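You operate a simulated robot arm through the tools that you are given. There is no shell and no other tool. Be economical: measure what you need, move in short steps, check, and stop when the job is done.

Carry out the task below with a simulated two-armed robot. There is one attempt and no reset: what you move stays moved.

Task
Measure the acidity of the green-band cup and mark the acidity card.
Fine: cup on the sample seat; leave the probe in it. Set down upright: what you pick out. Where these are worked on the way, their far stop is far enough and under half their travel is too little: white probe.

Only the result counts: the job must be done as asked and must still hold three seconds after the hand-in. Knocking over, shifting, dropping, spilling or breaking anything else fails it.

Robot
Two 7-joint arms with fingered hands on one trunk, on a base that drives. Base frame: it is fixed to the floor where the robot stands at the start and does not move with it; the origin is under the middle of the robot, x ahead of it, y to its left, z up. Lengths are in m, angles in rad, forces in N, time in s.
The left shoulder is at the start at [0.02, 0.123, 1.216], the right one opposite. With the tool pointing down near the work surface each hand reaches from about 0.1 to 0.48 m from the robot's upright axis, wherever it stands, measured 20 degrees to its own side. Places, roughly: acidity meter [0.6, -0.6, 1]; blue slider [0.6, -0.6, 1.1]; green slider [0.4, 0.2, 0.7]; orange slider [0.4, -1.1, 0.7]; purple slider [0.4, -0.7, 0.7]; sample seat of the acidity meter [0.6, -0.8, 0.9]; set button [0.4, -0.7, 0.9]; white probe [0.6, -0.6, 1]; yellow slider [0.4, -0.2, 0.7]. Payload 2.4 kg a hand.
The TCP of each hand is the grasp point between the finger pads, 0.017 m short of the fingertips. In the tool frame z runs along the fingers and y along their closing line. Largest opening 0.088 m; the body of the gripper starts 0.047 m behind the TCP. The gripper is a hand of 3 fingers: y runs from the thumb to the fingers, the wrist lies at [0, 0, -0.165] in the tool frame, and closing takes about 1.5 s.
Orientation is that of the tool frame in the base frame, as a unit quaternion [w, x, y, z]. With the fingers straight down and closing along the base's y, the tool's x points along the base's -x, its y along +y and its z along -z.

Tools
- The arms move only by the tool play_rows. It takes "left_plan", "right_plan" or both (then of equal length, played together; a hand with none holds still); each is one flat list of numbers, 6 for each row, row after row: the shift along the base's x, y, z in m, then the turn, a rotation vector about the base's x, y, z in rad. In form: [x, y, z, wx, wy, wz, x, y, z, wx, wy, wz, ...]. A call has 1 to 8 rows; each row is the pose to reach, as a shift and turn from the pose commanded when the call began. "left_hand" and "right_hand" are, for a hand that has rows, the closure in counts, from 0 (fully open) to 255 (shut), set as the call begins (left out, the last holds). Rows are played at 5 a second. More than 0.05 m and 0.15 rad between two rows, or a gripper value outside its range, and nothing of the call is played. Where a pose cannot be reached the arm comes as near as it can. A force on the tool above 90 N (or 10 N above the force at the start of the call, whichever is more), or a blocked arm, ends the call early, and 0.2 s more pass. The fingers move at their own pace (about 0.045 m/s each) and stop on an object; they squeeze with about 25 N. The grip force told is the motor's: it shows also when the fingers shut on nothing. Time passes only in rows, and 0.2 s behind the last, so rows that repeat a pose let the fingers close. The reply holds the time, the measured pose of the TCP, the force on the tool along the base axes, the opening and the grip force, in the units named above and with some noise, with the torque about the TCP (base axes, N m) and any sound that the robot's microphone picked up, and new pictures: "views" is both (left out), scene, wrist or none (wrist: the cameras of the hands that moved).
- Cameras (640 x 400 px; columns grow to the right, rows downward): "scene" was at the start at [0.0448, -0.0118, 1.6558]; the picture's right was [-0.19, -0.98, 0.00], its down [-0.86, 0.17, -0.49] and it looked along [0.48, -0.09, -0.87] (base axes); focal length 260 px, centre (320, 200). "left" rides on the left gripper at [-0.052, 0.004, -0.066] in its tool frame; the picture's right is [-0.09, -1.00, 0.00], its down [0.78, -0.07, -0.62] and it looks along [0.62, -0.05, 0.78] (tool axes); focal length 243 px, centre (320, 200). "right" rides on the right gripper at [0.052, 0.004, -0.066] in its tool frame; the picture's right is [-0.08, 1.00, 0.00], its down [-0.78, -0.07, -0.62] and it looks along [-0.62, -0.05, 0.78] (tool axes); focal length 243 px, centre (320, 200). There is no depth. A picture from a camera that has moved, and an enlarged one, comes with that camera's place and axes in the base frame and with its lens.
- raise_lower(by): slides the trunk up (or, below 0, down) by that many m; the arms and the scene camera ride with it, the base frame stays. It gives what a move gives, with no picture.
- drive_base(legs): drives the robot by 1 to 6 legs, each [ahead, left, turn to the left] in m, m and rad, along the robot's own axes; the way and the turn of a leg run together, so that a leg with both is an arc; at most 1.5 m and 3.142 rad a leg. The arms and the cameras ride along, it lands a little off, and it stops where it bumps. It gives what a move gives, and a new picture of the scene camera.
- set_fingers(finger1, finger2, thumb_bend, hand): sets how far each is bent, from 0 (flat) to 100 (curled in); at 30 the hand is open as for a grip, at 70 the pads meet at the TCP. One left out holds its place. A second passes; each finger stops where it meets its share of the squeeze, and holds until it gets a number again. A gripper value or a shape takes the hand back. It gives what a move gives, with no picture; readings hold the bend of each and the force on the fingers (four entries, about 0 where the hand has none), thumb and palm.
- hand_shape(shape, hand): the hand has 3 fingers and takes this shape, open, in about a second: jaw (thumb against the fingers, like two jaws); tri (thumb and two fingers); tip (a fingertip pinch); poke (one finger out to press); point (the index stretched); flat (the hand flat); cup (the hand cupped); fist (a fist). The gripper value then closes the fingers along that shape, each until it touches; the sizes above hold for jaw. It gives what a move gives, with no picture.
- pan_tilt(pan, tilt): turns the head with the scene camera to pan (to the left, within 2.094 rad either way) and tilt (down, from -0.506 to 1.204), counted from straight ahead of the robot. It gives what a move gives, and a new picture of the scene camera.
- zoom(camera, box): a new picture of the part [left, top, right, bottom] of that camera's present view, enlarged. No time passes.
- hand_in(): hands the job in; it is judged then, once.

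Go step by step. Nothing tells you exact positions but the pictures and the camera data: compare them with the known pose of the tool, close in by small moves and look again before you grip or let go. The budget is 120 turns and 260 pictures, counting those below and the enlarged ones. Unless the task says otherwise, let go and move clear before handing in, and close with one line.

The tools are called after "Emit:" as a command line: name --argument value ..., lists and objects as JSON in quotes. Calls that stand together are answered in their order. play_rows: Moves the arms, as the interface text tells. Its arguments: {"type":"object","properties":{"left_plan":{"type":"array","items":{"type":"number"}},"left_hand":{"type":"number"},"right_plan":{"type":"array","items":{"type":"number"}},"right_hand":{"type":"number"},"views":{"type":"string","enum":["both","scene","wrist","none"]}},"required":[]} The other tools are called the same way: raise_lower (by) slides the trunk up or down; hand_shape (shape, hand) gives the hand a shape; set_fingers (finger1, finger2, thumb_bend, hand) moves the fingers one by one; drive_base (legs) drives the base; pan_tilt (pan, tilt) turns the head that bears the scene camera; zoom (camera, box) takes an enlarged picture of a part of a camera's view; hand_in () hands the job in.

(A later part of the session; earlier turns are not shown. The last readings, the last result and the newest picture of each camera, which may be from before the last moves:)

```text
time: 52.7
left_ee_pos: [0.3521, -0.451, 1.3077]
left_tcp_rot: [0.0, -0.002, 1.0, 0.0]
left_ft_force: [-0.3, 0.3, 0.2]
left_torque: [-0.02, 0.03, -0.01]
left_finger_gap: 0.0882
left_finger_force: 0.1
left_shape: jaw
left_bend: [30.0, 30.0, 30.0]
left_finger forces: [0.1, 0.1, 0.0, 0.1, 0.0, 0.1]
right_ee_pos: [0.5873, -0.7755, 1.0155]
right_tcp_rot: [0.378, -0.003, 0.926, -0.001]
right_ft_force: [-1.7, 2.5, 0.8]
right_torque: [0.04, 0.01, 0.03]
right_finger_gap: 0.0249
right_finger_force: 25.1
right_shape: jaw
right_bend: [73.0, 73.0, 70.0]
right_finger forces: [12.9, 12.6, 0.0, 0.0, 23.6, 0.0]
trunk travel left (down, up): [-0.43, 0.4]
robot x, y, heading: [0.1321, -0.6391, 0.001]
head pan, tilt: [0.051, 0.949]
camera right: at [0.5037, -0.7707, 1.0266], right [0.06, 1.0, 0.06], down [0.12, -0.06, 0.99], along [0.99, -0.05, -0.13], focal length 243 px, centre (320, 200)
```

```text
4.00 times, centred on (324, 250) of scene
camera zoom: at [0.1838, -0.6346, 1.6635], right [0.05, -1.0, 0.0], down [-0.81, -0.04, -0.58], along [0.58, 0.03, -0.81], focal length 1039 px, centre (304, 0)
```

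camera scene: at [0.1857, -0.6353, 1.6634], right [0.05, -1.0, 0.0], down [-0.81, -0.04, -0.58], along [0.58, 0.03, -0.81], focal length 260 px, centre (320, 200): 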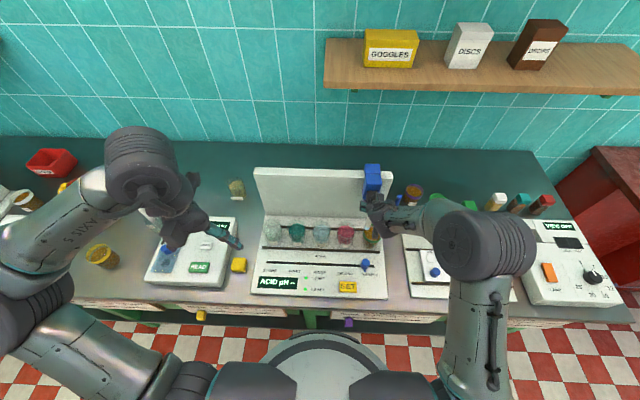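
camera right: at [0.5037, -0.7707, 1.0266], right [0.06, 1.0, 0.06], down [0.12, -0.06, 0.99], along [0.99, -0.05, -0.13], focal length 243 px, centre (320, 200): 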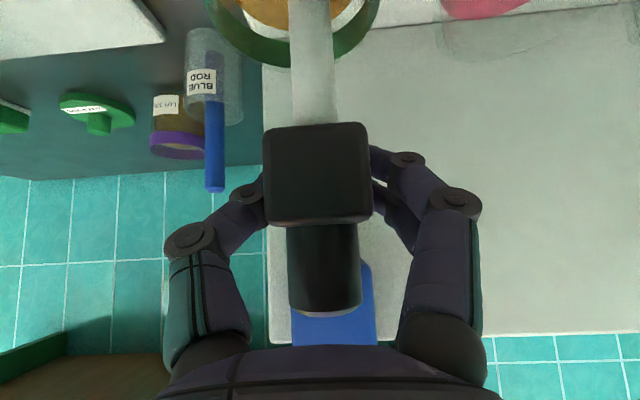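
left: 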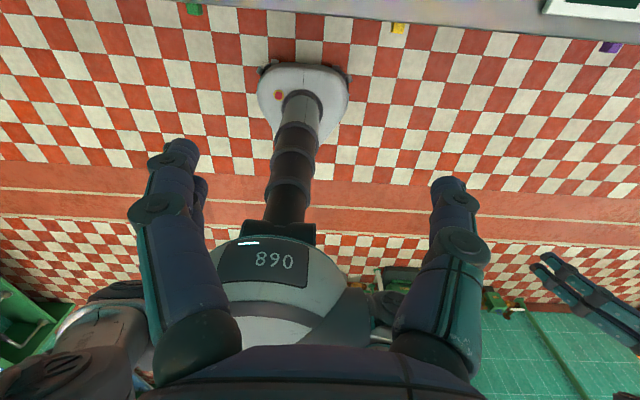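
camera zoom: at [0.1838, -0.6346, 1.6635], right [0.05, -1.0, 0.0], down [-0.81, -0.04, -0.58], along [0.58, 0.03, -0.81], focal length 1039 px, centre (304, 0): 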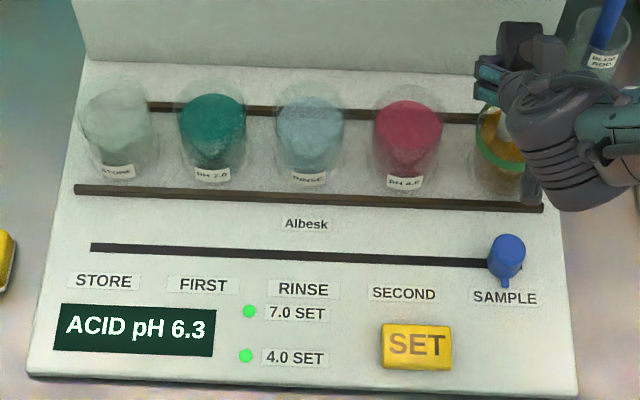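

The display reads pH 6.3. I press the last millimetres to the stop, let it settle, then release and back away.

Emit:
play_rows --right_plan '[0, 0, -0.003, 0, 0, 0, 0, 0, -0.004, 0, 0, 0]' --views "none"

Emit:
zoom --camera "scene" --box '[244, 200, 404, 300]'

```text
time: 53.3
left_ee_pos: [0.3499, -0.4516, 1.3083]
left_tcp_rot: [0.001, -0.002, 1.0, -0.001]
left_ft_force: [0.0, 0.6, 0.9]
left_torque: [-0.01, -0.02, -0.04]
left_finger_gap: 0.088
left_finger_force: 0.0
left_shape: jaw
left_bend: [30.0, 30.0, 30.0]
left_finger forces: [0.1, 0.0, 0.0, 0.0, 0.1, 0.0]
right_ee_pos: [0.587, -0.7754, 1.0139]
right_tcp_rot: [0.38, -0.003, 0.925, 0.0]
right_ft_force: [0.4, 1.2, 16.4]
right_torque: [0.04, -0.12, 0.05]
right_finger_gap: 0.0251
right_finger_force: 25.1
right_shape: jaw
right_bend: [73.0, 73.0, 70.0]
right_finger forces: [13.5, 13.4, 0.0, 0.1, 25.9, 0.0]
trunk travel left (down, up): [-0.43, 0.4]
robot x, y, heading: [0.135, -0.6427, 0.006]
head pan, tilt: [0.051, 0.949]
```

```text
4.00 times, centred on (324, 250) of scene
camera zoom: at [0.1825, -0.6342, 1.6637], right [0.05, -1.0, 0.0], down [-0.81, -0.04, -0.58], along [0.58, 0.03, -0.81], focal length 1039 px, centre (304, 0)
```

zoom: 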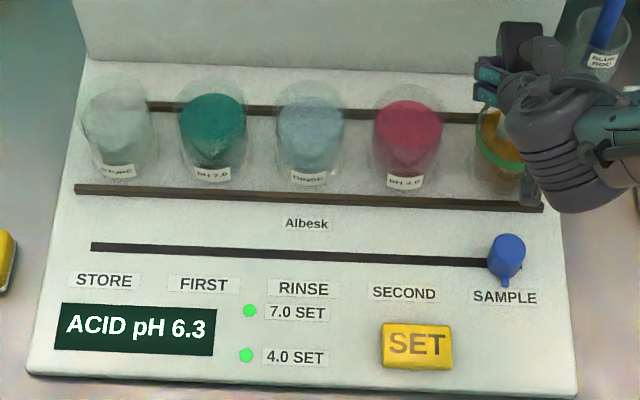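

Emit:
play_rows --right_plan '[0, 0, 0.002, 0, 0, 0, 0, 0, 0.002, 0, 0, 0, 0, 0, 0.002, 0, 0, 0, 0, 0, 0.002, 0, 0, 0, 0, 0, 0.002, 0, 0, 0, 0, 0, 0.002, 0, 0, 0, 0, 0, 0.002, 0, 0, 0]' --right_hand 0 --views "wrist"

Emit:
play_rows --right_plan '[-0.03, 0, 0.03, 0, 0, 0, -0.06, 0, 0.06, 0, 0, 0, -0.1, 0, 0.09, 0, 0, 0, -0.14, 0, 0.12, 0, 0, 0]' --views "both"

```text
time: 54.9
left_ee_pos: [0.351, -0.4517, 1.3088]
left_tcp_rot: [0.0, -0.002, 1.0, 0.0]
left_ft_force: [1.1, 0.4, -1.0]
left_torque: [0.05, 0.03, 0.03]
left_finger_gap: 0.0879
left_finger_force: 0.2
left_shape: jaw
left_bend: [30.0, 30.0, 30.0]
left_finger forces: [0.0, 0.1, 0.1, 0.0, 0.0, 0.0]
right_ee_pos: [0.5878, -0.7752, 1.0148]
right_tcp_rot: [0.377, -0.002, 0.926, 0.0]
right_ft_force: [0.6, 0.3, 0.7]
right_torque: [0.01, -0.01, 0.02]
right_finger_gap: 0.0881
right_finger_force: 0.0
right_shape: jaw
right_bend: [30.0, 30.0, 30.0]
right_finger forces: [0.0, 0.0, 0.1, 0.1, 0.1, 0.0]
trunk travel left (down, up): [-0.43, 0.4]
robot x, y, heading: [0.1319, -0.6411, 0.002]
head pan, tilt: [0.051, 0.949]
camera right: at [0.504, -0.7708, 1.0248], right [0.06, 1.0, 0.06], down [0.12, -0.06, 0.99], along [0.99, -0.05, -0.13], focal length 243 px, centre (320, 200)
```

right: 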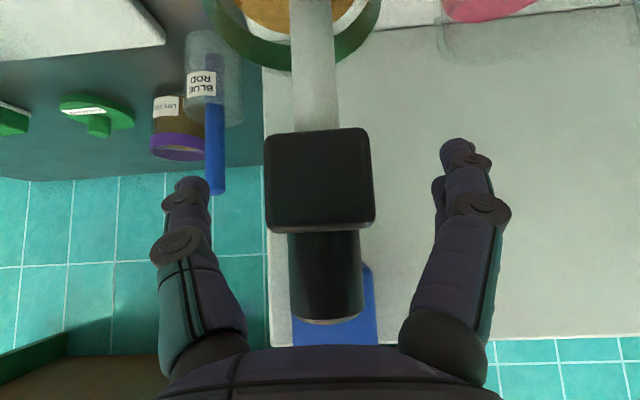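

```text
time: 55.9
left_ee_pos: [0.3506, -0.451, 1.3074]
left_tcp_rot: [0.001, -0.002, 1.0, 0.0]
left_ft_force: [-0.1, -0.1, -0.4]
left_torque: [-0.01, -0.02, 0.0]
left_finger_gap: 0.0877
left_finger_force: 0.0
left_shape: jaw
left_bend: [30.0, 30.0, 30.0]
left_finger forces: [0.0, 0.1, 0.1, 0.1, 0.0, 0.0]
right_ee_pos: [0.4499, -0.7741, 1.1346]
right_tcp_rot: [0.377, -0.002, 0.926, -0.001]
right_ft_force: [0.2, 0.7, -0.2]
right_torque: [-0.02, -0.02, 0.0]
right_finger_gap: 0.0879
right_finger_force: 0.1
right_shape: jaw
right_bend: [30.0, 30.0, 30.0]
right_finger forces: [0.0, 0.1, 0.0, 0.1, 0.0, 0.0]
right hand out of reach, approached as far as the arm can: row 4
trunk travel left (down, up): [-0.43, 0.4]
robot x, y, heading: [0.1314, -0.644, 0.003]
head pan, tilt: [0.051, 0.949]
camera scene: at [0.1832, -0.6347, 1.6635], right [0.05, -1.0, 0.0], down [-0.81, -0.04, -0.58], along [0.58, 0.03, -0.81], focal length 260 px, centre (320, 200)
camera right: at [0.3659, -0.7709, 1.1449], right [0.06, 1.0, 0.06], down [0.12, -0.06, 0.99], along [0.99, -0.05, -0.13], focal length 243 px, centre (320, 200)
```

scene: 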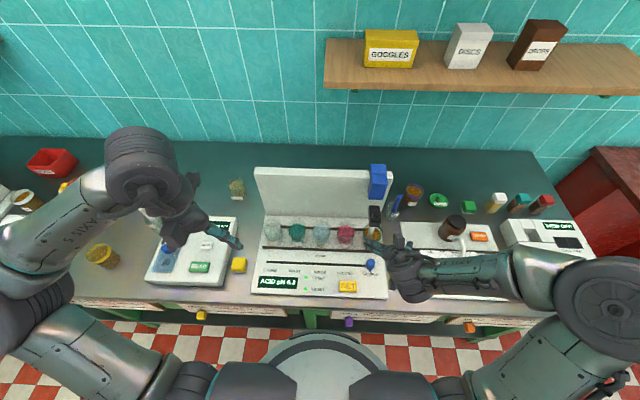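
right: 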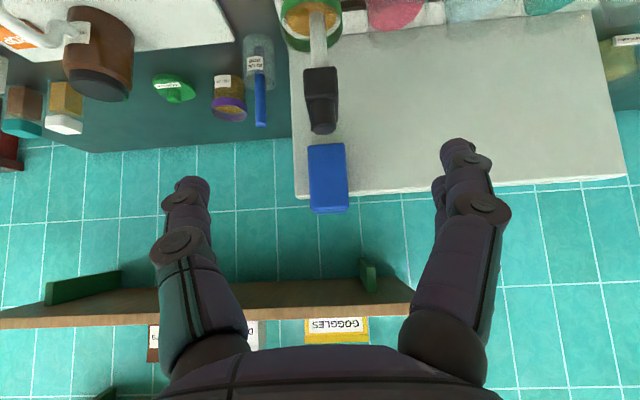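

The reading holds at 6.3 and the probe stays in the cup. I back away and go look at the acidity card with the yellow slider.

Emit:
drive_base --legs '[[-0.28, 0, 0], [0, 0.38, 0]]'

Emit:
pan_tilt --pan 0 --tilt 1.0

Emit:
zoom --camera "scene" --box '[200, 190, 440, 340]'

```text
time: 59.8
left_ee_pos: [0.0727, -0.0709, 1.3081]
left_tcp_rot: [0.0, -0.001, 1.0, -0.001]
left_ft_force: [0.4, -0.2, 0.7]
left_torque: [-0.02, 0.0, 0.01]
left_finger_gap: 0.0877
left_finger_force: 0.1
left_shape: jaw
left_bend: [30.0, 30.0, 30.0]
left_finger forces: [0.1, 0.1, 0.1, 0.0, 0.0, 0.0]
right_ee_pos: [0.1725, -0.3952, 1.1345]
right_tcp_rot: [0.377, -0.002, 0.926, -0.001]
right_ft_force: [0.0, 0.5, 0.4]
right_torque: [-0.05, 0.02, -0.01]
right_finger_gap: 0.088
right_finger_force: 0.0
right_shape: jaw
right_bend: [30.0, 30.0, 30.0]
right_finger forces: [0.1, 0.1, 0.1, 0.1, 0.0, 0.1]
trunk travel left (down, up): [-0.43, 0.4]
robot x, y, heading: [-0.1469, -0.2584, 0.001]
head pan, tilt: [0.051, 0.949]
camera scene: at [-0.0947, -0.2534, 1.6634], right [0.05, -1.0, 0.0], down [-0.81, -0.04, -0.58], along [0.58, 0.03, -0.81], focal length 260 px, centre (320, 200)
```

scene: 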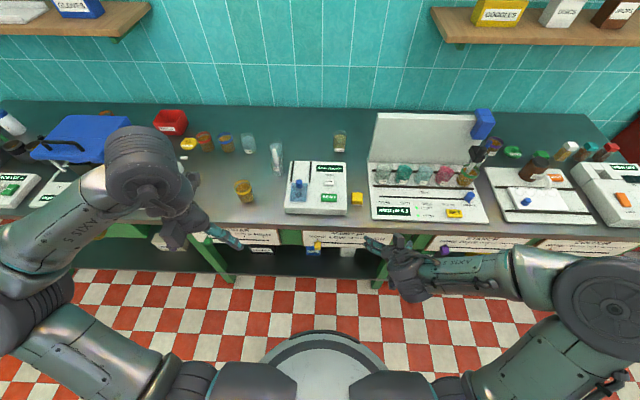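

```text
time: 60.5
left_ee_pos: [0.0732, -0.0721, 1.3079]
left_tcp_rot: [0.001, 0.001, 1.0, 0.001]
left_ft_force: [0.1, -0.3, -0.6]
left_torque: [0.02, 0.0, -0.02]
left_finger_gap: 0.0879
left_finger_force: 0.0
left_shape: jaw
left_bend: [30.0, 30.0, 30.0]
left_finger forces: [0.0, 0.1, 0.0, 0.0, 0.0, 0.1]
right_ee_pos: [0.1709, -0.3953, 1.1341]
right_tcp_rot: [0.377, -0.001, 0.926, 0.0]
right_ft_force: [-0.2, -0.3, -0.3]
right_torque: [-0.03, 0.01, 0.0]
right_finger_gap: 0.088
right_finger_force: 0.1
right_shape: jaw
right_bend: [30.0, 30.0, 30.0]
right_finger forces: [0.0, 0.0, 0.1, 0.1, 0.0, 0.0]
trunk travel left (down, up): [-0.43, 0.4]
robot x, y, heading: [-0.1484, -0.2586, 0.004]
head pan, tilt: [0.0, 1.0]
camera scene: at [-0.0977, -0.2583, 1.6599], right [0.0, -1.0, 0.0], down [-0.84, 0.0, -0.54], along [0.54, 0.0, -0.84], focal length 260 px, centre (320, 200)
```

scene: 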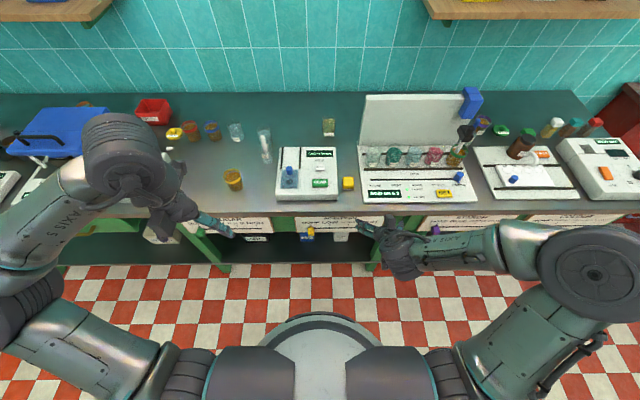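

```text
2.67 times, centred on (320, 265) of scene
camera zoom: at [-0.0977, -0.2583, 1.6599], right [0.0, -1.0, 0.0], down [-0.84, 0.0, -0.54], along [0.54, 0.0, -0.84], focal length 693 px, centre (320, 27)
```

zoom: 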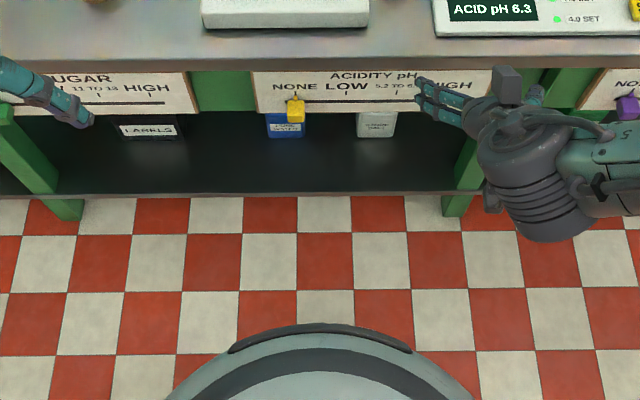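

The card reads NONE / LOW / 5.2 TO 5.7 / HIGH with the slider at NONE, knob around (0.36, -0.223, 0.716). I lower the trunk for reach and a clear reading of the card.

Emit:
play_rows --right_plan '[-0.02, -0.03, 0, 0, 0, 0, -0.04, -0.06, 0, 0, 0, 0, -0.04, -0.1, 0, 0, 0, 0]' --views "none"

Emit:
raise_lower --by -0.3

Emit:
pan_tilt --pan 0 --tilt 0.9

Emit:
zoom --camera "scene" --box '[240, 180, 440, 305]'

```text
time: 61.3
left_ee_pos: [0.0726, -0.0742, 1.3091]
left_tcp_rot: [0.0, 0.0, 1.0, 0.001]
left_ft_force: [-0.3, -0.3, -0.2]
left_torque: [0.02, -0.01, 0.0]
left_finger_gap: 0.0877
left_finger_force: 0.0
left_shape: jaw
left_bend: [30.0, 30.0, 30.0]
left_finger forces: [0.0, 0.0, 0.0, 0.0, 0.0, 0.0]
right_ee_pos: [0.1632, -0.5105, 1.1424]
right_tcp_rot: [0.377, -0.003, 0.926, -0.004]
right_ft_force: [-0.5, 0.1, 0.0]
right_torque: [0.0, -0.01, -0.01]
right_finger_gap: 0.0879
right_finger_force: 0.1
right_shape: jaw
right_bend: [30.0, 30.0, 30.0]
right_finger forces: [0.0, 0.0, 0.0, 0.0, 0.1, 0.0]
right hand out of reach, approached as far as the arm can: row 1, 2, 3
trunk travel left (down, up): [-0.43, 0.4]
robot x, y, heading: [-0.15, -0.2612, 0.003]
head pan, tilt: [0.0, 1.0]
```

```text
time: 64.3
left_ee_pos: [0.0735, -0.0719, 1.0088]
left_tcp_rot: [0.0, 0.0, 1.0, 0.0]
left_ft_force: [-0.4, -0.8, 0.8]
left_torque: [-0.03, 0.04, -0.01]
left_finger_gap: 0.0879
left_finger_force: 0.1
left_shape: jaw
left_bend: [30.0, 30.0, 30.0]
left_finger forces: [0.0, 0.0, 0.0, 0.1, 0.0, 0.0]
right_ee_pos: [0.1647, -0.508, 0.8431]
right_tcp_rot: [0.376, -0.002, 0.926, 0.0]
right_ft_force: [-0.9, -0.5, -0.5]
right_torque: [0.01, -0.02, 0.04]
right_finger_gap: 0.0878
right_finger_force: 0.0
right_shape: jaw
right_bend: [30.0, 30.0, 30.0]
right_finger forces: [0.1, 0.0, 0.1, 0.0, 0.0, 0.1]
trunk travel left (down, up): [-0.13, 0.7]
robot x, y, heading: [-0.1482, -0.2599, 0.001]
head pan, tilt: [0.0, 1.0]
```

```text
time: 64.9
left_ee_pos: [0.0736, -0.0712, 1.0078]
left_tcp_rot: [-0.001, 0.0, 1.0, 0.001]
left_ft_force: [-0.1, -0.9, 0.7]
left_torque: [0.02, -0.03, 0.01]
left_finger_gap: 0.0877
left_finger_force: 0.1
left_shape: jaw
left_bend: [30.0, 30.0, 30.0]
left_finger forces: [0.0, 0.0, 0.0, 0.0, 0.0, 0.1]
right_ee_pos: [0.1635, -0.5083, 0.8421]
right_tcp_rot: [0.376, -0.001, 0.926, -0.001]
right_ft_force: [0.1, -0.6, 0.4]
right_torque: [0.0, 0.0, 0.0]
right_finger_gap: 0.088
right_finger_force: 0.1
right_shape: jaw
right_bend: [30.0, 30.0, 30.0]
right_finger forces: [0.1, 0.1, 0.1, 0.1, 0.0, 0.0]
trunk travel left (down, up): [-0.13, 0.7]
robot x, y, heading: [-0.1477, -0.2603, -0.006]
head pan, tilt: [0.0, 0.901]
camera scene: at [-0.092, -0.2583, 1.367], right [0.0, -1.0, 0.0], down [-0.78, 0.0, -0.62], along [0.62, 0.0, -0.78], focal length 260 px, centre (320, 200)
```

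scene: 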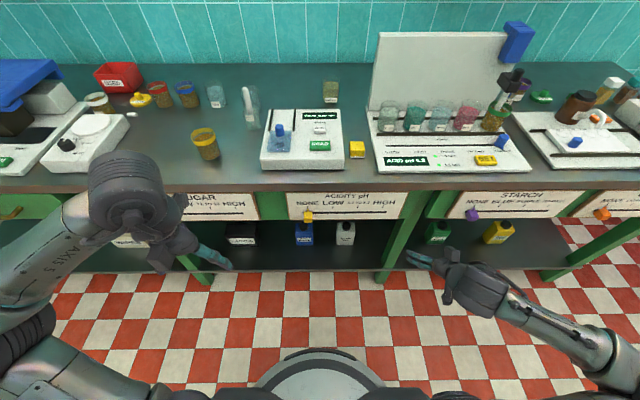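

```text
3.20 times, centred on (340, 242) of scene
camera zoom: at [-0.092, -0.2583, 1.367], right [0.0, -1.0, 0.0], down [-0.78, 0.0, -0.62], along [0.62, 0.0, -0.78], focal length 831 px, centre (256, 64)
```

zoom: 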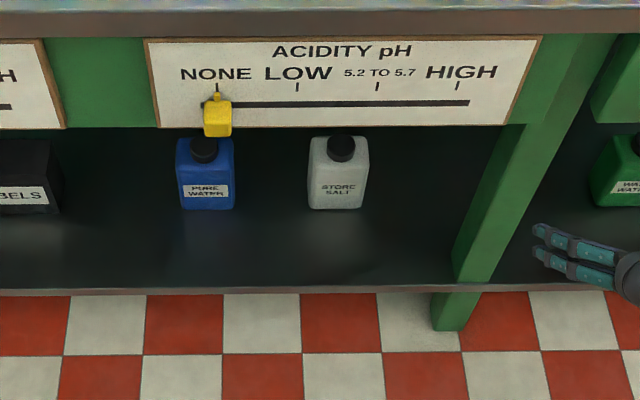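

pH 6.3 lies above 5.7, so the mark belongs at HIGH, about 0.226 m right of NONE (y about -0.447). I bring the right hand, pitched nearly level, in front of the yellow knob.

Emit:
play_rows --right_plan '[0, 0.042, -0.016, 0, -0.065, 0, 0, 0.084, -0.032, 0, -0.13, 0, 0, 0.126, -0.048, 0, -0.195, 0, 0, 0.168, -0.064, 0, -0.26, 0, 0.01, 0.21, -0.08, 0, -0.325, 0, 0.03, 0.25, -0.096, 0, -0.39, 0, 0.05, 0.285, -0.11, 0, -0.45, 0, 0.08, 0.285, -0.115, 0, -0.45, 0]' --views "both"

```text
time: 66.7
left_ee_pos: [0.0726, -0.0711, 1.0074]
left_tcp_rot: [0.0, 0.0, 1.0, -0.001]
left_ft_force: [-0.3, 0.6, 0.2]
left_torque: [0.0, 0.01, -0.02]
left_finger_gap: 0.0879
left_finger_force: 0.1
left_shape: jaw
left_bend: [30.0, 30.0, 30.0]
left_finger forces: [0.1, 0.0, 0.0, 0.0, 0.0, 0.0]
right_ee_pos: [0.2454, -0.2236, 0.7262]
right_tcp_rot: [0.573, -0.001, 0.819, 0.0]
right_ft_force: [-0.7, 0.4, -0.6]
right_torque: [-0.02, -0.01, 0.02]
right_finger_gap: 0.0879
right_finger_force: 0.0
right_shape: jaw
right_bend: [30.0, 30.0, 30.0]
right_finger forces: [0.0, 0.0, 0.0, 0.1, 0.0, 0.0]
right hand out of reach, approached as far as the arm can: row 1, 2, 3, 4
trunk travel left (down, up): [-0.13, 0.7]
robot x, y, heading: [-0.1468, -0.2573, -0.002]
head pan, tilt: [0.0, 0.901]
camera scene: at [-0.0919, -0.258, 1.3671], right [0.0, -1.0, 0.0], down [-0.78, 0.0, -0.62], along [0.62, 0.0, -0.78], focal length 260 px, centre (320, 200)
camera right: at [0.1651, -0.2187, 0.7005], right [0.03, 1.0, 0.08], down [-0.32, -0.06, 0.95], along [0.95, -0.05, 0.31], focal length 243 px, centre (320, 200)
```

scene: 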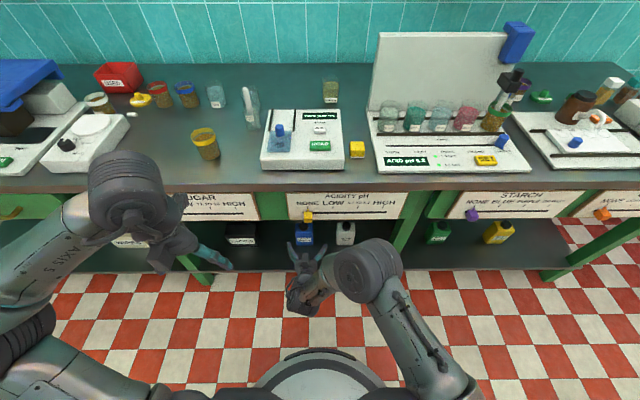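
right: 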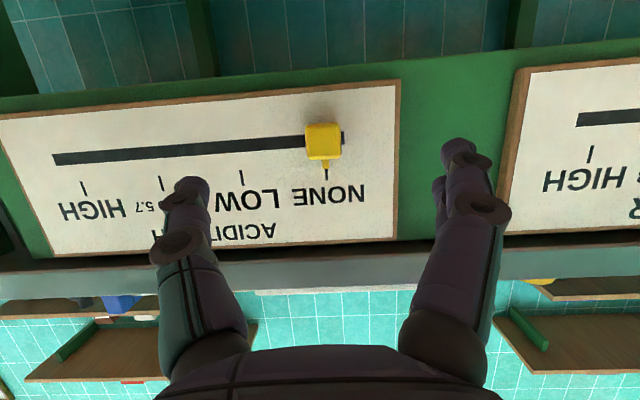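

The knob is at about (0.346–0.36, -0.2235, 0.713). I advance with fingers straddling it.

Emit:
play_rows --right_plan '[0.04, 0, -0.006, 0, 0, 0, 0.075, 0, -0.012, 0, 0, 0, 0.09, 0, -0.013, 0, 0, 0, 0.1, 0, -0.013, 0, 0, 0]' --views "both"

Emit:
zoom --camera "scene" --box '[360, 100, 520, 200]'

```text
time: 67.7
left_ee_pos: [0.0724, -0.0713, 1.0085]
left_tcp_rot: [0.0, -0.001, 1.0, 0.001]
left_ft_force: [-0.1, -0.7, -0.6]
left_torque: [-0.03, 0.0, 0.0]
left_finger_gap: 0.0877
left_finger_force: 0.0
left_shape: jaw
left_bend: [30.0, 30.0, 30.0]
left_finger forces: [0.0, 0.0, 0.1, 0.1, 0.1, 0.0]
right_ee_pos: [0.3453, -0.2231, 0.7152]
right_tcp_rot: [0.574, -0.003, 0.819, 0.0]
right_ft_force: [0.2, -0.6, -0.6]
right_torque: [0.01, -0.01, -0.01]
right_finger_gap: 0.0879
right_finger_force: 0.1
right_shape: jaw
right_bend: [30.0, 30.0, 30.0]
right_finger forces: [0.0, 0.0, 0.0, 0.0, 0.1, 0.1]
trunk travel left (down, up): [-0.13, 0.7]
robot x, y, heading: [-0.1475, -0.2592, -0.001]
head pan, tilt: [0.0, 0.901]
camera scene: at [-0.0918, -0.258, 1.3671], right [0.0, -1.0, 0.0], down [-0.78, 0.0, -0.62], along [0.62, 0.0, -0.78], focal length 260 px, centre (320, 200)
camera right: at [0.2649, -0.2192, 0.688], right [0.03, 1.0, 0.08], down [-0.32, -0.06, 0.95], along [0.95, -0.05, 0.31], focal length 243 px, centre (320, 200)
```

scene: 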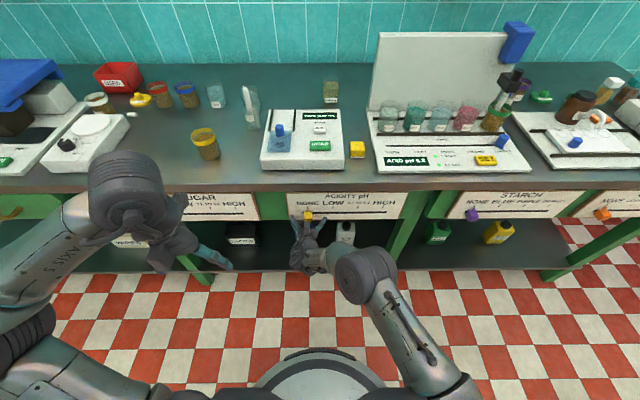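
right: 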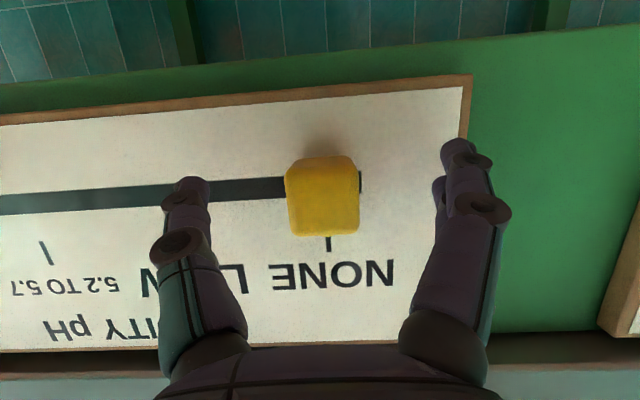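

```text
4.00 times, centred on (440, 150) of scene
camera zoom: at [-0.0918, -0.258, 1.3671], right [0.0, -1.0, 0.0], down [-0.78, 0.0, -0.62], along [0.62, 0.0, -0.78], focal length 1039 px, centre (-160, 400)
```

zoom: 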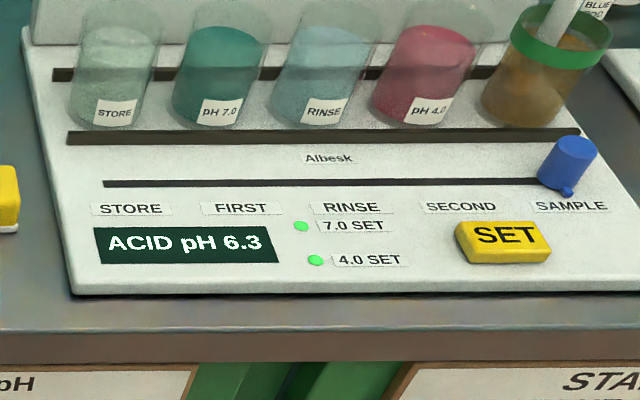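

Emit:
play_rows --right_plan '[0.008, 0, -0.001, 0, 0, 0]' --views "none"

Emit:
play_rows --right_plan '[0, 0, 0, 0, 0, 0, 0, 0, 0, 0, 0, 0, 0, 0, 0, 0, 0, 0, 0, 0, 0, 0, 0, 0, 0, 0, 0, 0, 0, 0, 0, 0, 0, 0, 0, 0, 0, 0, 0, 0, 0, 0]' --right_hand 255 --views "wrist"

```text
time: 68.1
left_ee_pos: [0.0725, -0.0718, 1.0079]
left_tcp_rot: [0.0, 0.0, 1.0, 0.0]
left_ft_force: [1.2, 0.1, 0.1]
left_torque: [-0.03, -0.02, -0.05]
left_finger_gap: 0.0879
left_finger_force: 0.1
left_shape: jaw
left_bend: [30.0, 30.0, 30.0]
left_finger forces: [0.0, 0.0, 0.1, 0.0, 0.0, 0.0]
right_ee_pos: [0.3543, -0.2225, 0.7122]
right_tcp_rot: [0.573, -0.002, 0.819, -0.001]
right_ft_force: [0.2, -0.1, -0.5]
right_torque: [0.0, 0.0, -0.03]
right_finger_gap: 0.0883
right_finger_force: 0.0
right_shape: jaw
right_bend: [30.0, 30.0, 30.0]
right_finger forces: [0.1, 0.1, 0.0, 0.0, 0.0, 0.1]
trunk travel left (down, up): [-0.13, 0.7]
robot x, y, heading: [-0.1465, -0.2601, 0.004]
head pan, tilt: [0.0, 0.901]
```

```text
time: 69.7
left_ee_pos: [0.0739, -0.0714, 1.0073]
left_tcp_rot: [0.0, 0.0, 1.0, -0.001]
left_ft_force: [-0.4, 0.5, 0.8]
left_torque: [0.02, -0.01, 0.01]
left_finger_gap: 0.0877
left_finger_force: 0.0
left_shape: jaw
left_bend: [30.0, 30.0, 30.0]
left_finger forces: [0.0, 0.0, 0.1, 0.0, 0.0, 0.0]
right_ee_pos: [0.3543, -0.223, 0.7138]
right_tcp_rot: [0.573, -0.001, 0.82, -0.001]
right_ft_force: [1.5, 0.7, -3.0]
right_torque: [-0.06, 0.01, 0.02]
right_finger_gap: 0.02
right_finger_force: 24.1
right_shape: jaw
right_bend: [73.0, 73.0, 70.0]
right_finger forces: [12.5, 11.4, 0.0, 0.0, 22.8, 0.0]
trunk travel left (down, up): [-0.13, 0.7]
robot x, y, heading: [-0.1494, -0.2614, -0.002]
head pan, tilt: [0.0, 0.901]
camera right: at [0.2726, -0.2193, 0.6865], right [0.03, 1.0, 0.08], down [-0.32, -0.06, 0.95], along [0.95, -0.05, 0.31], focal length 243 px, centre (320, 200)
```

right: 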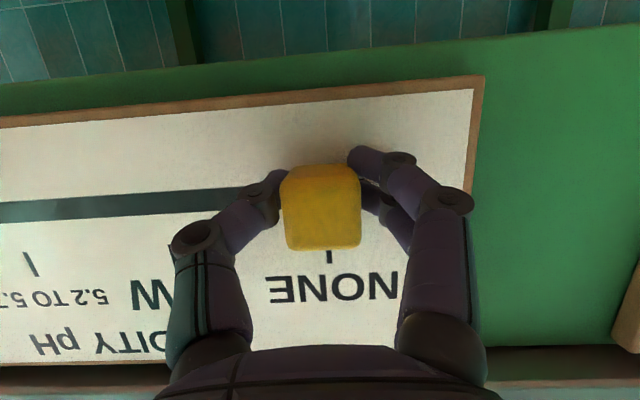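

Gripped. I slide the knob right in steps and then check.

Emit:
play_rows --right_plan '[0, -0.03, 0, 0, 0, 0, 0, -0.06, 0, 0, 0, 0, 0, -0.09, 0, 0, 0, 0, 0, -0.12, 0, 0, 0, 0, 0, -0.15, 0, 0, 0, 0, 0, -0.18, 0, 0, 0, 0, 0, -0.205, 0, 0, 0, 0]' --views "both"

Emit:
zoom --camera "scene" --box '[280, 170, 440, 270]'

```text
time: 71.3
left_ee_pos: [0.0728, -0.0723, 1.0082]
left_tcp_rot: [0.0, 0.0, 1.0, 0.0]
left_ft_force: [-0.8, -0.3, 0.4]
left_torque: [0.01, 0.01, -0.04]
left_finger_gap: 0.0879
left_finger_force: 0.1
left_shape: jaw
left_bend: [30.0, 30.0, 30.0]
left_finger forces: [0.0, 0.0, 0.0, 0.0, 0.0, 0.0]
right_ee_pos: [0.354, -0.3731, 0.7114]
right_tcp_rot: [0.573, -0.001, 0.82, -0.002]
right_ft_force: [9.6, 0.5, -5.8]
right_torque: [-0.27, -0.06, 0.01]
right_finger_gap: 0.0182
right_finger_force: 25.0
right_shape: jaw
right_bend: [73.0, 73.0, 70.0]
right_finger forces: [19.3, 12.7, 0.1, 0.0, 22.1, 0.1]
right hand out of reach, approached as far as the arm can: row 6, 7
trunk travel left (down, up): [-0.13, 0.7]
robot x, y, heading: [-0.1464, -0.2547, 0.002]
head pan, tilt: [0.0, 0.901]
camera scene: at [-0.0902, -0.2583, 1.3669], right [0.0, -1.0, 0.0], down [-0.78, 0.0, -0.62], along [0.62, 0.0, -0.78], focal length 260 px, centre (320, 200)
camera right: at [0.2731, -0.3687, 0.6853], right [0.03, 1.0, 0.08], down [-0.31, -0.06, 0.95], along [0.95, -0.05, 0.31], focal length 243 px, centre (320, 200)
```

scene: 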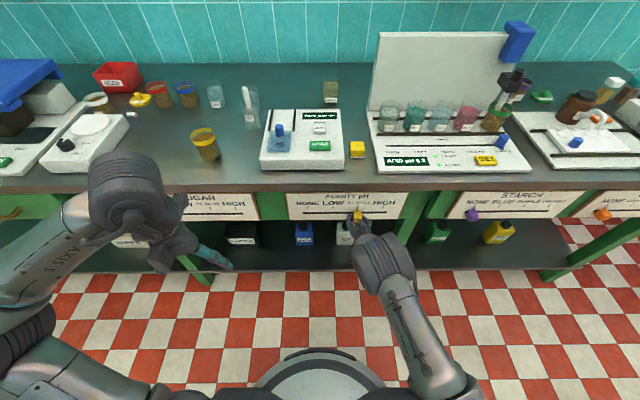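
right: 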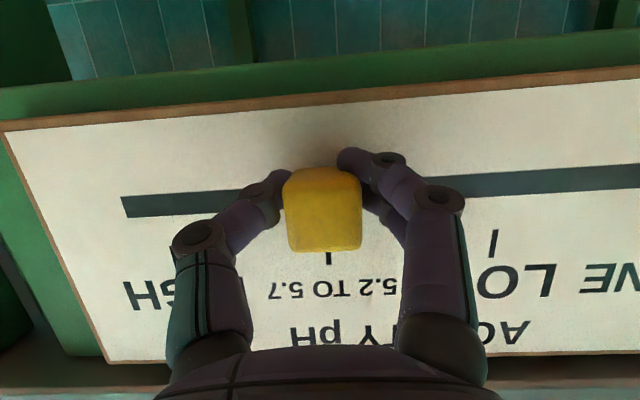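

```text
4.00 times, centred on (360, 220) of scene
camera zoom: at [-0.0902, -0.2583, 1.3669], right [0.0, -1.0, 0.0], down [-0.78, 0.0, -0.62], along [0.62, 0.0, -0.78], focal length 1039 px, centre (160, 120)
```

zoom: 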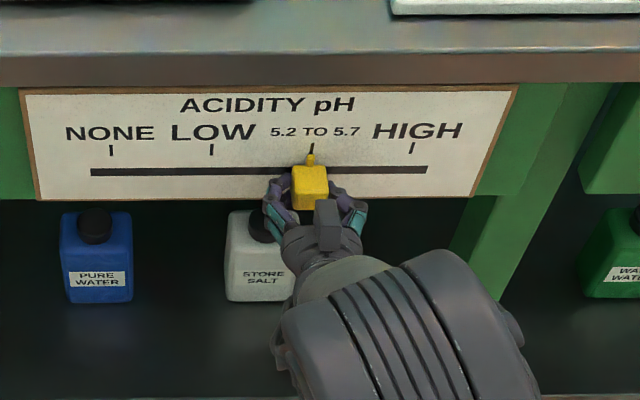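

The knob is at the 5.2–5.7 tick and the arm has run out of reach. I let go, back off, shift the base right by 0.15 and take it again.

Emit:
play_rows --right_plan '[0, 0.03, 0, 0, 0, 0, 0, 0.03, 0, 0, 0, 0, 0, 0.03, 0, 0, 0, 0, 0, 0.03, 0, 0, 0, 0, 0, 0.03, 0, 0, 0, 0, 0, 0.03, 0, 0, 0, 0, 0, 0.03, 0, 0, 0, 0]' --right_hand 0 --views "wrist"

```text
time: 72.9
left_ee_pos: [0.0735, -0.0709, 1.0082]
left_tcp_rot: [-0.001, -0.001, 1.0, 0.0]
left_ft_force: [-0.2, -1.0, 0.0]
left_torque: [-0.02, 0.01, 0.02]
left_finger_gap: 0.0879
left_finger_force: 0.0
left_shape: jaw
left_bend: [30.0, 30.0, 30.0]
left_finger forces: [0.1, 0.1, 0.0, 0.1, 0.0, 0.1]
right_ee_pos: [0.3521, -0.3426, 0.7132]
right_tcp_rot: [0.574, -0.001, 0.819, -0.001]
right_ft_force: [-0.1, 0.3, -0.7]
right_torque: [0.02, -0.02, 0.02]
right_finger_gap: 0.0876
right_finger_force: 0.1
right_shape: jaw
right_bend: [30.0, 30.0, 30.0]
right_finger forces: [0.0, 0.1, 0.1, 0.0, 0.0, 0.0]
trunk travel left (down, up): [-0.13, 0.7]
robot x, y, heading: [-0.1491, -0.2624, -0.001]
head pan, tilt: [0.0, 0.901]
camera right: at [0.2724, -0.3388, 0.6863], right [0.03, 1.0, 0.08], down [-0.32, -0.06, 0.95], along [0.95, -0.05, 0.31], focal length 243 px, centre (320, 200)
```

right: 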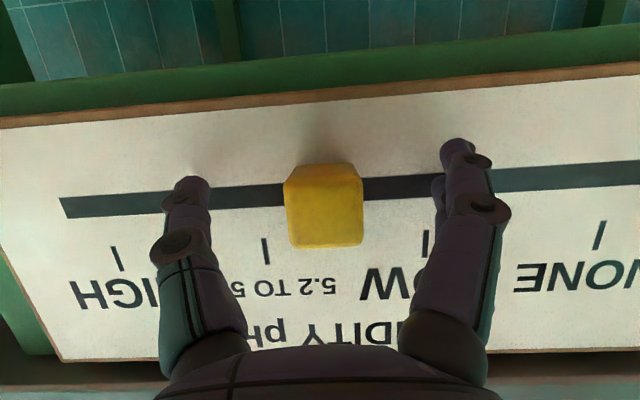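

Emit:
play_rows --right_plan '[-0.03, 0, 0.005, 0, 0, 0, -0.07, 0, 0.01, 0, 0, 0]' --views "none"

Emit:
drive_base --legs '[[0, -0.17, 0]]'

Emit:
play_rows --right_plan '[0, 0.03, 0, 0, 0, 0, 0, 0.07, 0, 0, 0, 0, 0, 0.11, 0, 0, 0, 0, 0, 0.14, 0, 0, 0, 0, 0, 0.165, 0, 0, 0, 0]' --views "wrist"

```text
time: 73.5
left_ee_pos: [0.0724, -0.0715, 1.0094]
left_tcp_rot: [0.0, -0.001, 1.0, 0.0]
left_ft_force: [0.4, 0.2, 0.0]
left_torque: [0.03, -0.04, -0.01]
left_finger_gap: 0.0881
left_finger_force: 0.1
left_shape: jaw
left_bend: [30.0, 30.0, 30.0]
left_finger forces: [0.0, 0.0, 0.0, 0.0, 0.0, 0.0]
right_ee_pos: [0.2818, -0.343, 0.7216]
right_tcp_rot: [0.573, -0.001, 0.819, -0.002]
right_ft_force: [0.3, -0.3, -0.5]
right_torque: [0.0, 0.0, -0.02]
right_finger_gap: 0.088
right_finger_force: 0.1
right_shape: jaw
right_bend: [30.0, 30.0, 30.0]
right_finger forces: [0.0, 0.0, 0.1, 0.1, 0.1, 0.0]
trunk travel left (down, up): [-0.13, 0.7]
robot x, y, heading: [-0.1483, -0.2613, 0.004]
head pan, tilt: [0.0, 0.901]
```

```text
time: 75.0
left_ee_pos: [0.0717, -0.2439, 1.0081]
left_tcp_rot: [0.001, -0.001, 1.0, 0.0]
left_ft_force: [-0.2, 1.1, 0.0]
left_torque: [-0.04, 0.04, -0.02]
left_finger_gap: 0.0879
left_finger_force: 0.1
left_shape: jaw
left_bend: [30.0, 30.0, 30.0]
left_finger forces: [0.1, 0.1, 0.0, 0.1, 0.1, 0.0]
right_ee_pos: [0.2824, -0.5151, 0.7232]
right_tcp_rot: [0.574, -0.001, 0.819, -0.001]
right_ft_force: [0.6, 0.4, 0.0]
right_torque: [0.01, 0.0, 0.02]
right_finger_gap: 0.0881
right_finger_force: 0.1
right_shape: jaw
right_bend: [30.0, 30.0, 30.0]
right_finger forces: [0.0, 0.0, 0.1, 0.1, 0.0, 0.1]
trunk travel left (down, up): [-0.13, 0.7]
robot x, y, heading: [-0.1465, -0.4296, 0.006]
head pan, tilt: [0.0, 0.901]
camera scene: at [-0.0917, -0.4296, 1.3671], right [0.0, -1.0, 0.0], down [-0.78, 0.0, -0.62], along [0.62, 0.0, -0.78], focal length 260 px, centre (320, 200)
```

scene: 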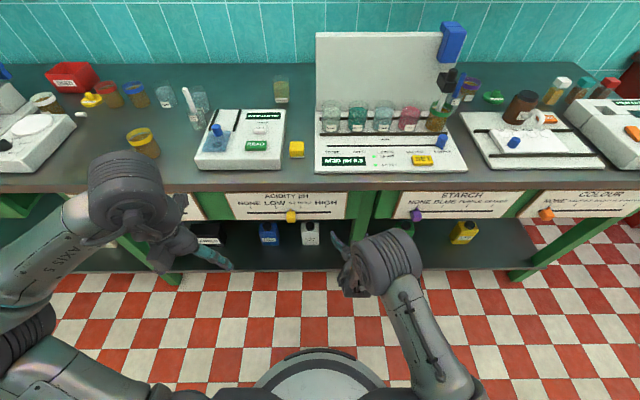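

```text
time: 76.2
left_ee_pos: [0.0726, -0.2427, 1.0081]
left_tcp_rot: [0.0, -0.001, 1.0, 0.0]
left_ft_force: [-0.8, 0.8, -0.9]
left_torque: [-0.01, 0.01, 0.02]
left_finger_gap: 0.088
left_finger_force: 0.1
left_shape: jaw
left_bend: [30.0, 30.0, 30.0]
left_finger forces: [0.1, 0.1, 0.0, 0.0, 0.1, 0.0]
right_ee_pos: [0.2819, -0.3493, 0.7223]
right_tcp_rot: [0.572, -0.002, 0.82, -0.001]
right_ft_force: [-0.3, -0.6, -0.5]
right_torque: [-0.02, 0.03, -0.01]
right_finger_gap: 0.0881
right_finger_force: 0.0
right_shape: jaw
right_bend: [30.0, 30.0, 30.0]
right_finger forces: [0.0, 0.1, 0.0, 0.0, 0.0, 0.1]
trunk travel left (down, up): [-0.13, 0.7]
robot x, y, heading: [-0.1486, -0.4294, 0.001]
head pan, tilt: [0.0, 0.901]
camera right: at [0.2015, -0.3453, 0.6959], right [0.03, 1.0, 0.08], down [-0.32, -0.06, 0.95], along [0.95, -0.05, 0.31], focal length 243 px, centre (320, 200)
```

right: 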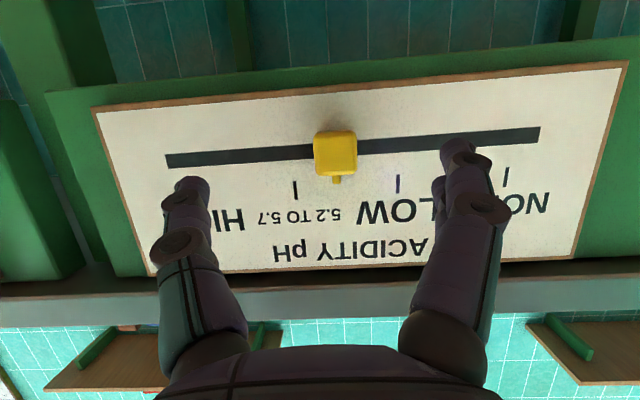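

Emit:
play_rows --right_plan '[0.03, 0.007, -0.004, 0, 0, 0, 0.06, 0.007, -0.008, 0, 0, 0, 0.072, 0.007, -0.009, 0, 0, 0]' --views "none"

Emit:
play_rows --right_plan '[0, 0, 0, 0, 0, 0, 0, 0, 0, 0, 0, 0, 0, 0, 0, 0, 0, 0, 0, 0, 0, 0, 0, 0, 0, 0, 0, 0, 0, 0, 0, 0, 0, 0, 0, 0, 0, 0, 0, 0, 0, 0]' --right_hand 255 --views "wrist"

```text
time: 77.0
left_ee_pos: [0.0732, -0.2427, 1.0089]
left_tcp_rot: [-0.001, -0.001, 1.0, 0.0]
left_ft_force: [0.4, 0.9, -0.2]
left_torque: [-0.02, 0.01, 0.01]
left_finger_gap: 0.0879
left_finger_force: 0.1
left_shape: jaw
left_bend: [30.0, 30.0, 30.0]
left_finger forces: [0.0, 0.0, 0.1, 0.0, 0.0, 0.1]
right_ee_pos: [0.3539, -0.343, 0.7129]
right_tcp_rot: [0.573, -0.003, 0.82, -0.001]
right_ft_force: [-0.8, -0.7, 0.0]
right_torque: [0.02, 0.0, -0.02]
right_finger_gap: 0.0878
right_finger_force: 0.0
right_shape: jaw
right_bend: [30.0, 30.0, 30.0]
right_finger forces: [0.1, 0.1, 0.1, 0.1, 0.0, 0.0]
trunk travel left (down, up): [-0.13, 0.7]
robot x, y, heading: [-0.1521, -0.4276, 0.002]
head pan, tilt: [0.0, 0.901]
```

```text
time: 78.6
left_ee_pos: [0.0739, -0.2429, 1.0092]
left_tcp_rot: [0.0, -0.001, 1.0, 0.001]
left_ft_force: [-0.7, -0.2, -0.4]
left_torque: [0.04, -0.03, 0.02]
left_finger_gap: 0.0879
left_finger_force: 0.1
left_shape: jaw
left_bend: [30.0, 30.0, 30.0]
left_finger forces: [0.0, 0.1, 0.1, 0.0, 0.0, 0.2]
right_ee_pos: [0.3554, -0.3428, 0.7127]
right_tcp_rot: [0.572, -0.001, 0.82, -0.001]
right_ft_force: [1.3, 0.1, -3.2]
right_torque: [-0.04, 0.02, 0.02]
right_finger_gap: 0.0203
right_finger_force: 24.2
right_shape: jaw
right_bend: [73.0, 73.0, 70.0]
right_finger forces: [11.7, 11.3, 0.1, 0.0, 22.6, 0.0]
trunk travel left (down, up): [-0.13, 0.7]
robot x, y, heading: [-0.1489, -0.4335, 0.004]
head pan, tilt: [0.0, 0.901]
camera right: at [0.2747, -0.3387, 0.687], right [0.03, 1.0, 0.08], down [-0.32, -0.06, 0.95], along [0.95, -0.05, 0.31], focal length 243 px, centre (320, 200)
```

right: 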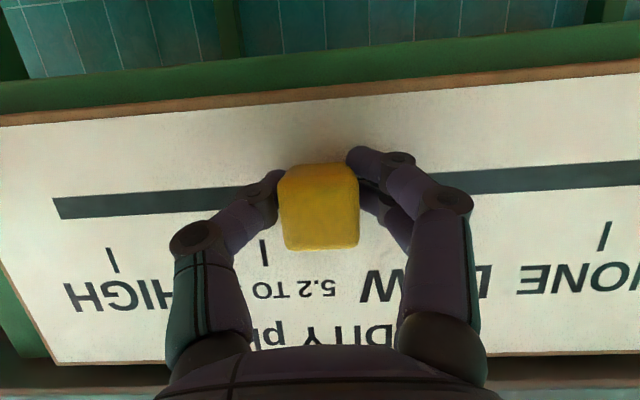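

Emit:
play_rows --right_plan '[0, -0.03, 0, 0, 0, 0, 0, -0.06, 0, 0, 0, 0, 0, -0.085, 0, 0, 0, 0, 0, -0.105, 0, 0, 0, 0]' --views "wrist"

Emit:
zoom --camera "scene" --box '[220, 170, 380, 270]'

```text
time: 79.6
left_ee_pos: [0.0738, -0.243, 1.008]
left_tcp_rot: [0.0, -0.001, 1.0, 0.0]
left_ft_force: [0.5, 0.9, 0.6]
left_torque: [0.01, 0.01, -0.02]
left_finger_gap: 0.0879
left_finger_force: 0.0
left_shape: jaw
left_bend: [30.0, 30.0, 30.0]
left_finger forces: [0.0, 0.1, 0.0, 0.0, 0.0, 0.0]
right_ee_pos: [0.3558, -0.4481, 0.7125]
right_tcp_rot: [0.574, 0.0, 0.819, -0.001]
right_ft_force: [5.7, 0.4, -4.3]
right_torque: [0.01, 0.04, 0.04]
right_finger_gap: 0.0198
right_finger_force: 24.1
right_shape: jaw
right_bend: [73.0, 73.0, 70.0]
right_finger forces: [12.3, 12.5, 0.0, 0.1, 22.3, 0.0]
trunk travel left (down, up): [-0.13, 0.7]
robot x, y, heading: [-0.1492, -0.4299, 0.001]
head pan, tilt: [0.0, 0.901]
camera right: at [0.2752, -0.4438, 0.6873], right [0.03, 1.0, 0.08], down [-0.32, -0.06, 0.95], along [0.95, -0.05, 0.31], focal length 243 px, centre (320, 200)
```

right: 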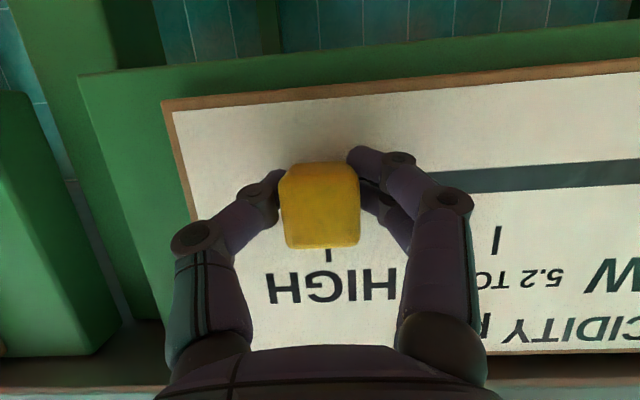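

```text
4.00 times, centred on (300, 220) of scene
camera zoom: at [-0.0906, -0.4292, 1.367], right [0.0, -1.0, 0.0], down [-0.78, 0.0, -0.62], along [0.62, 0.0, -0.78], focal length 1039 px, centre (400, 120)
```

zoom: 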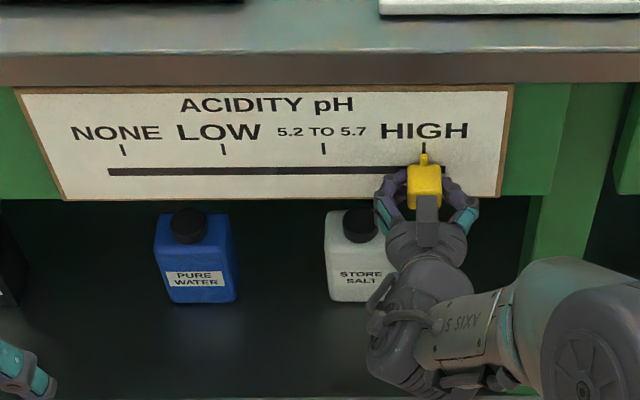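

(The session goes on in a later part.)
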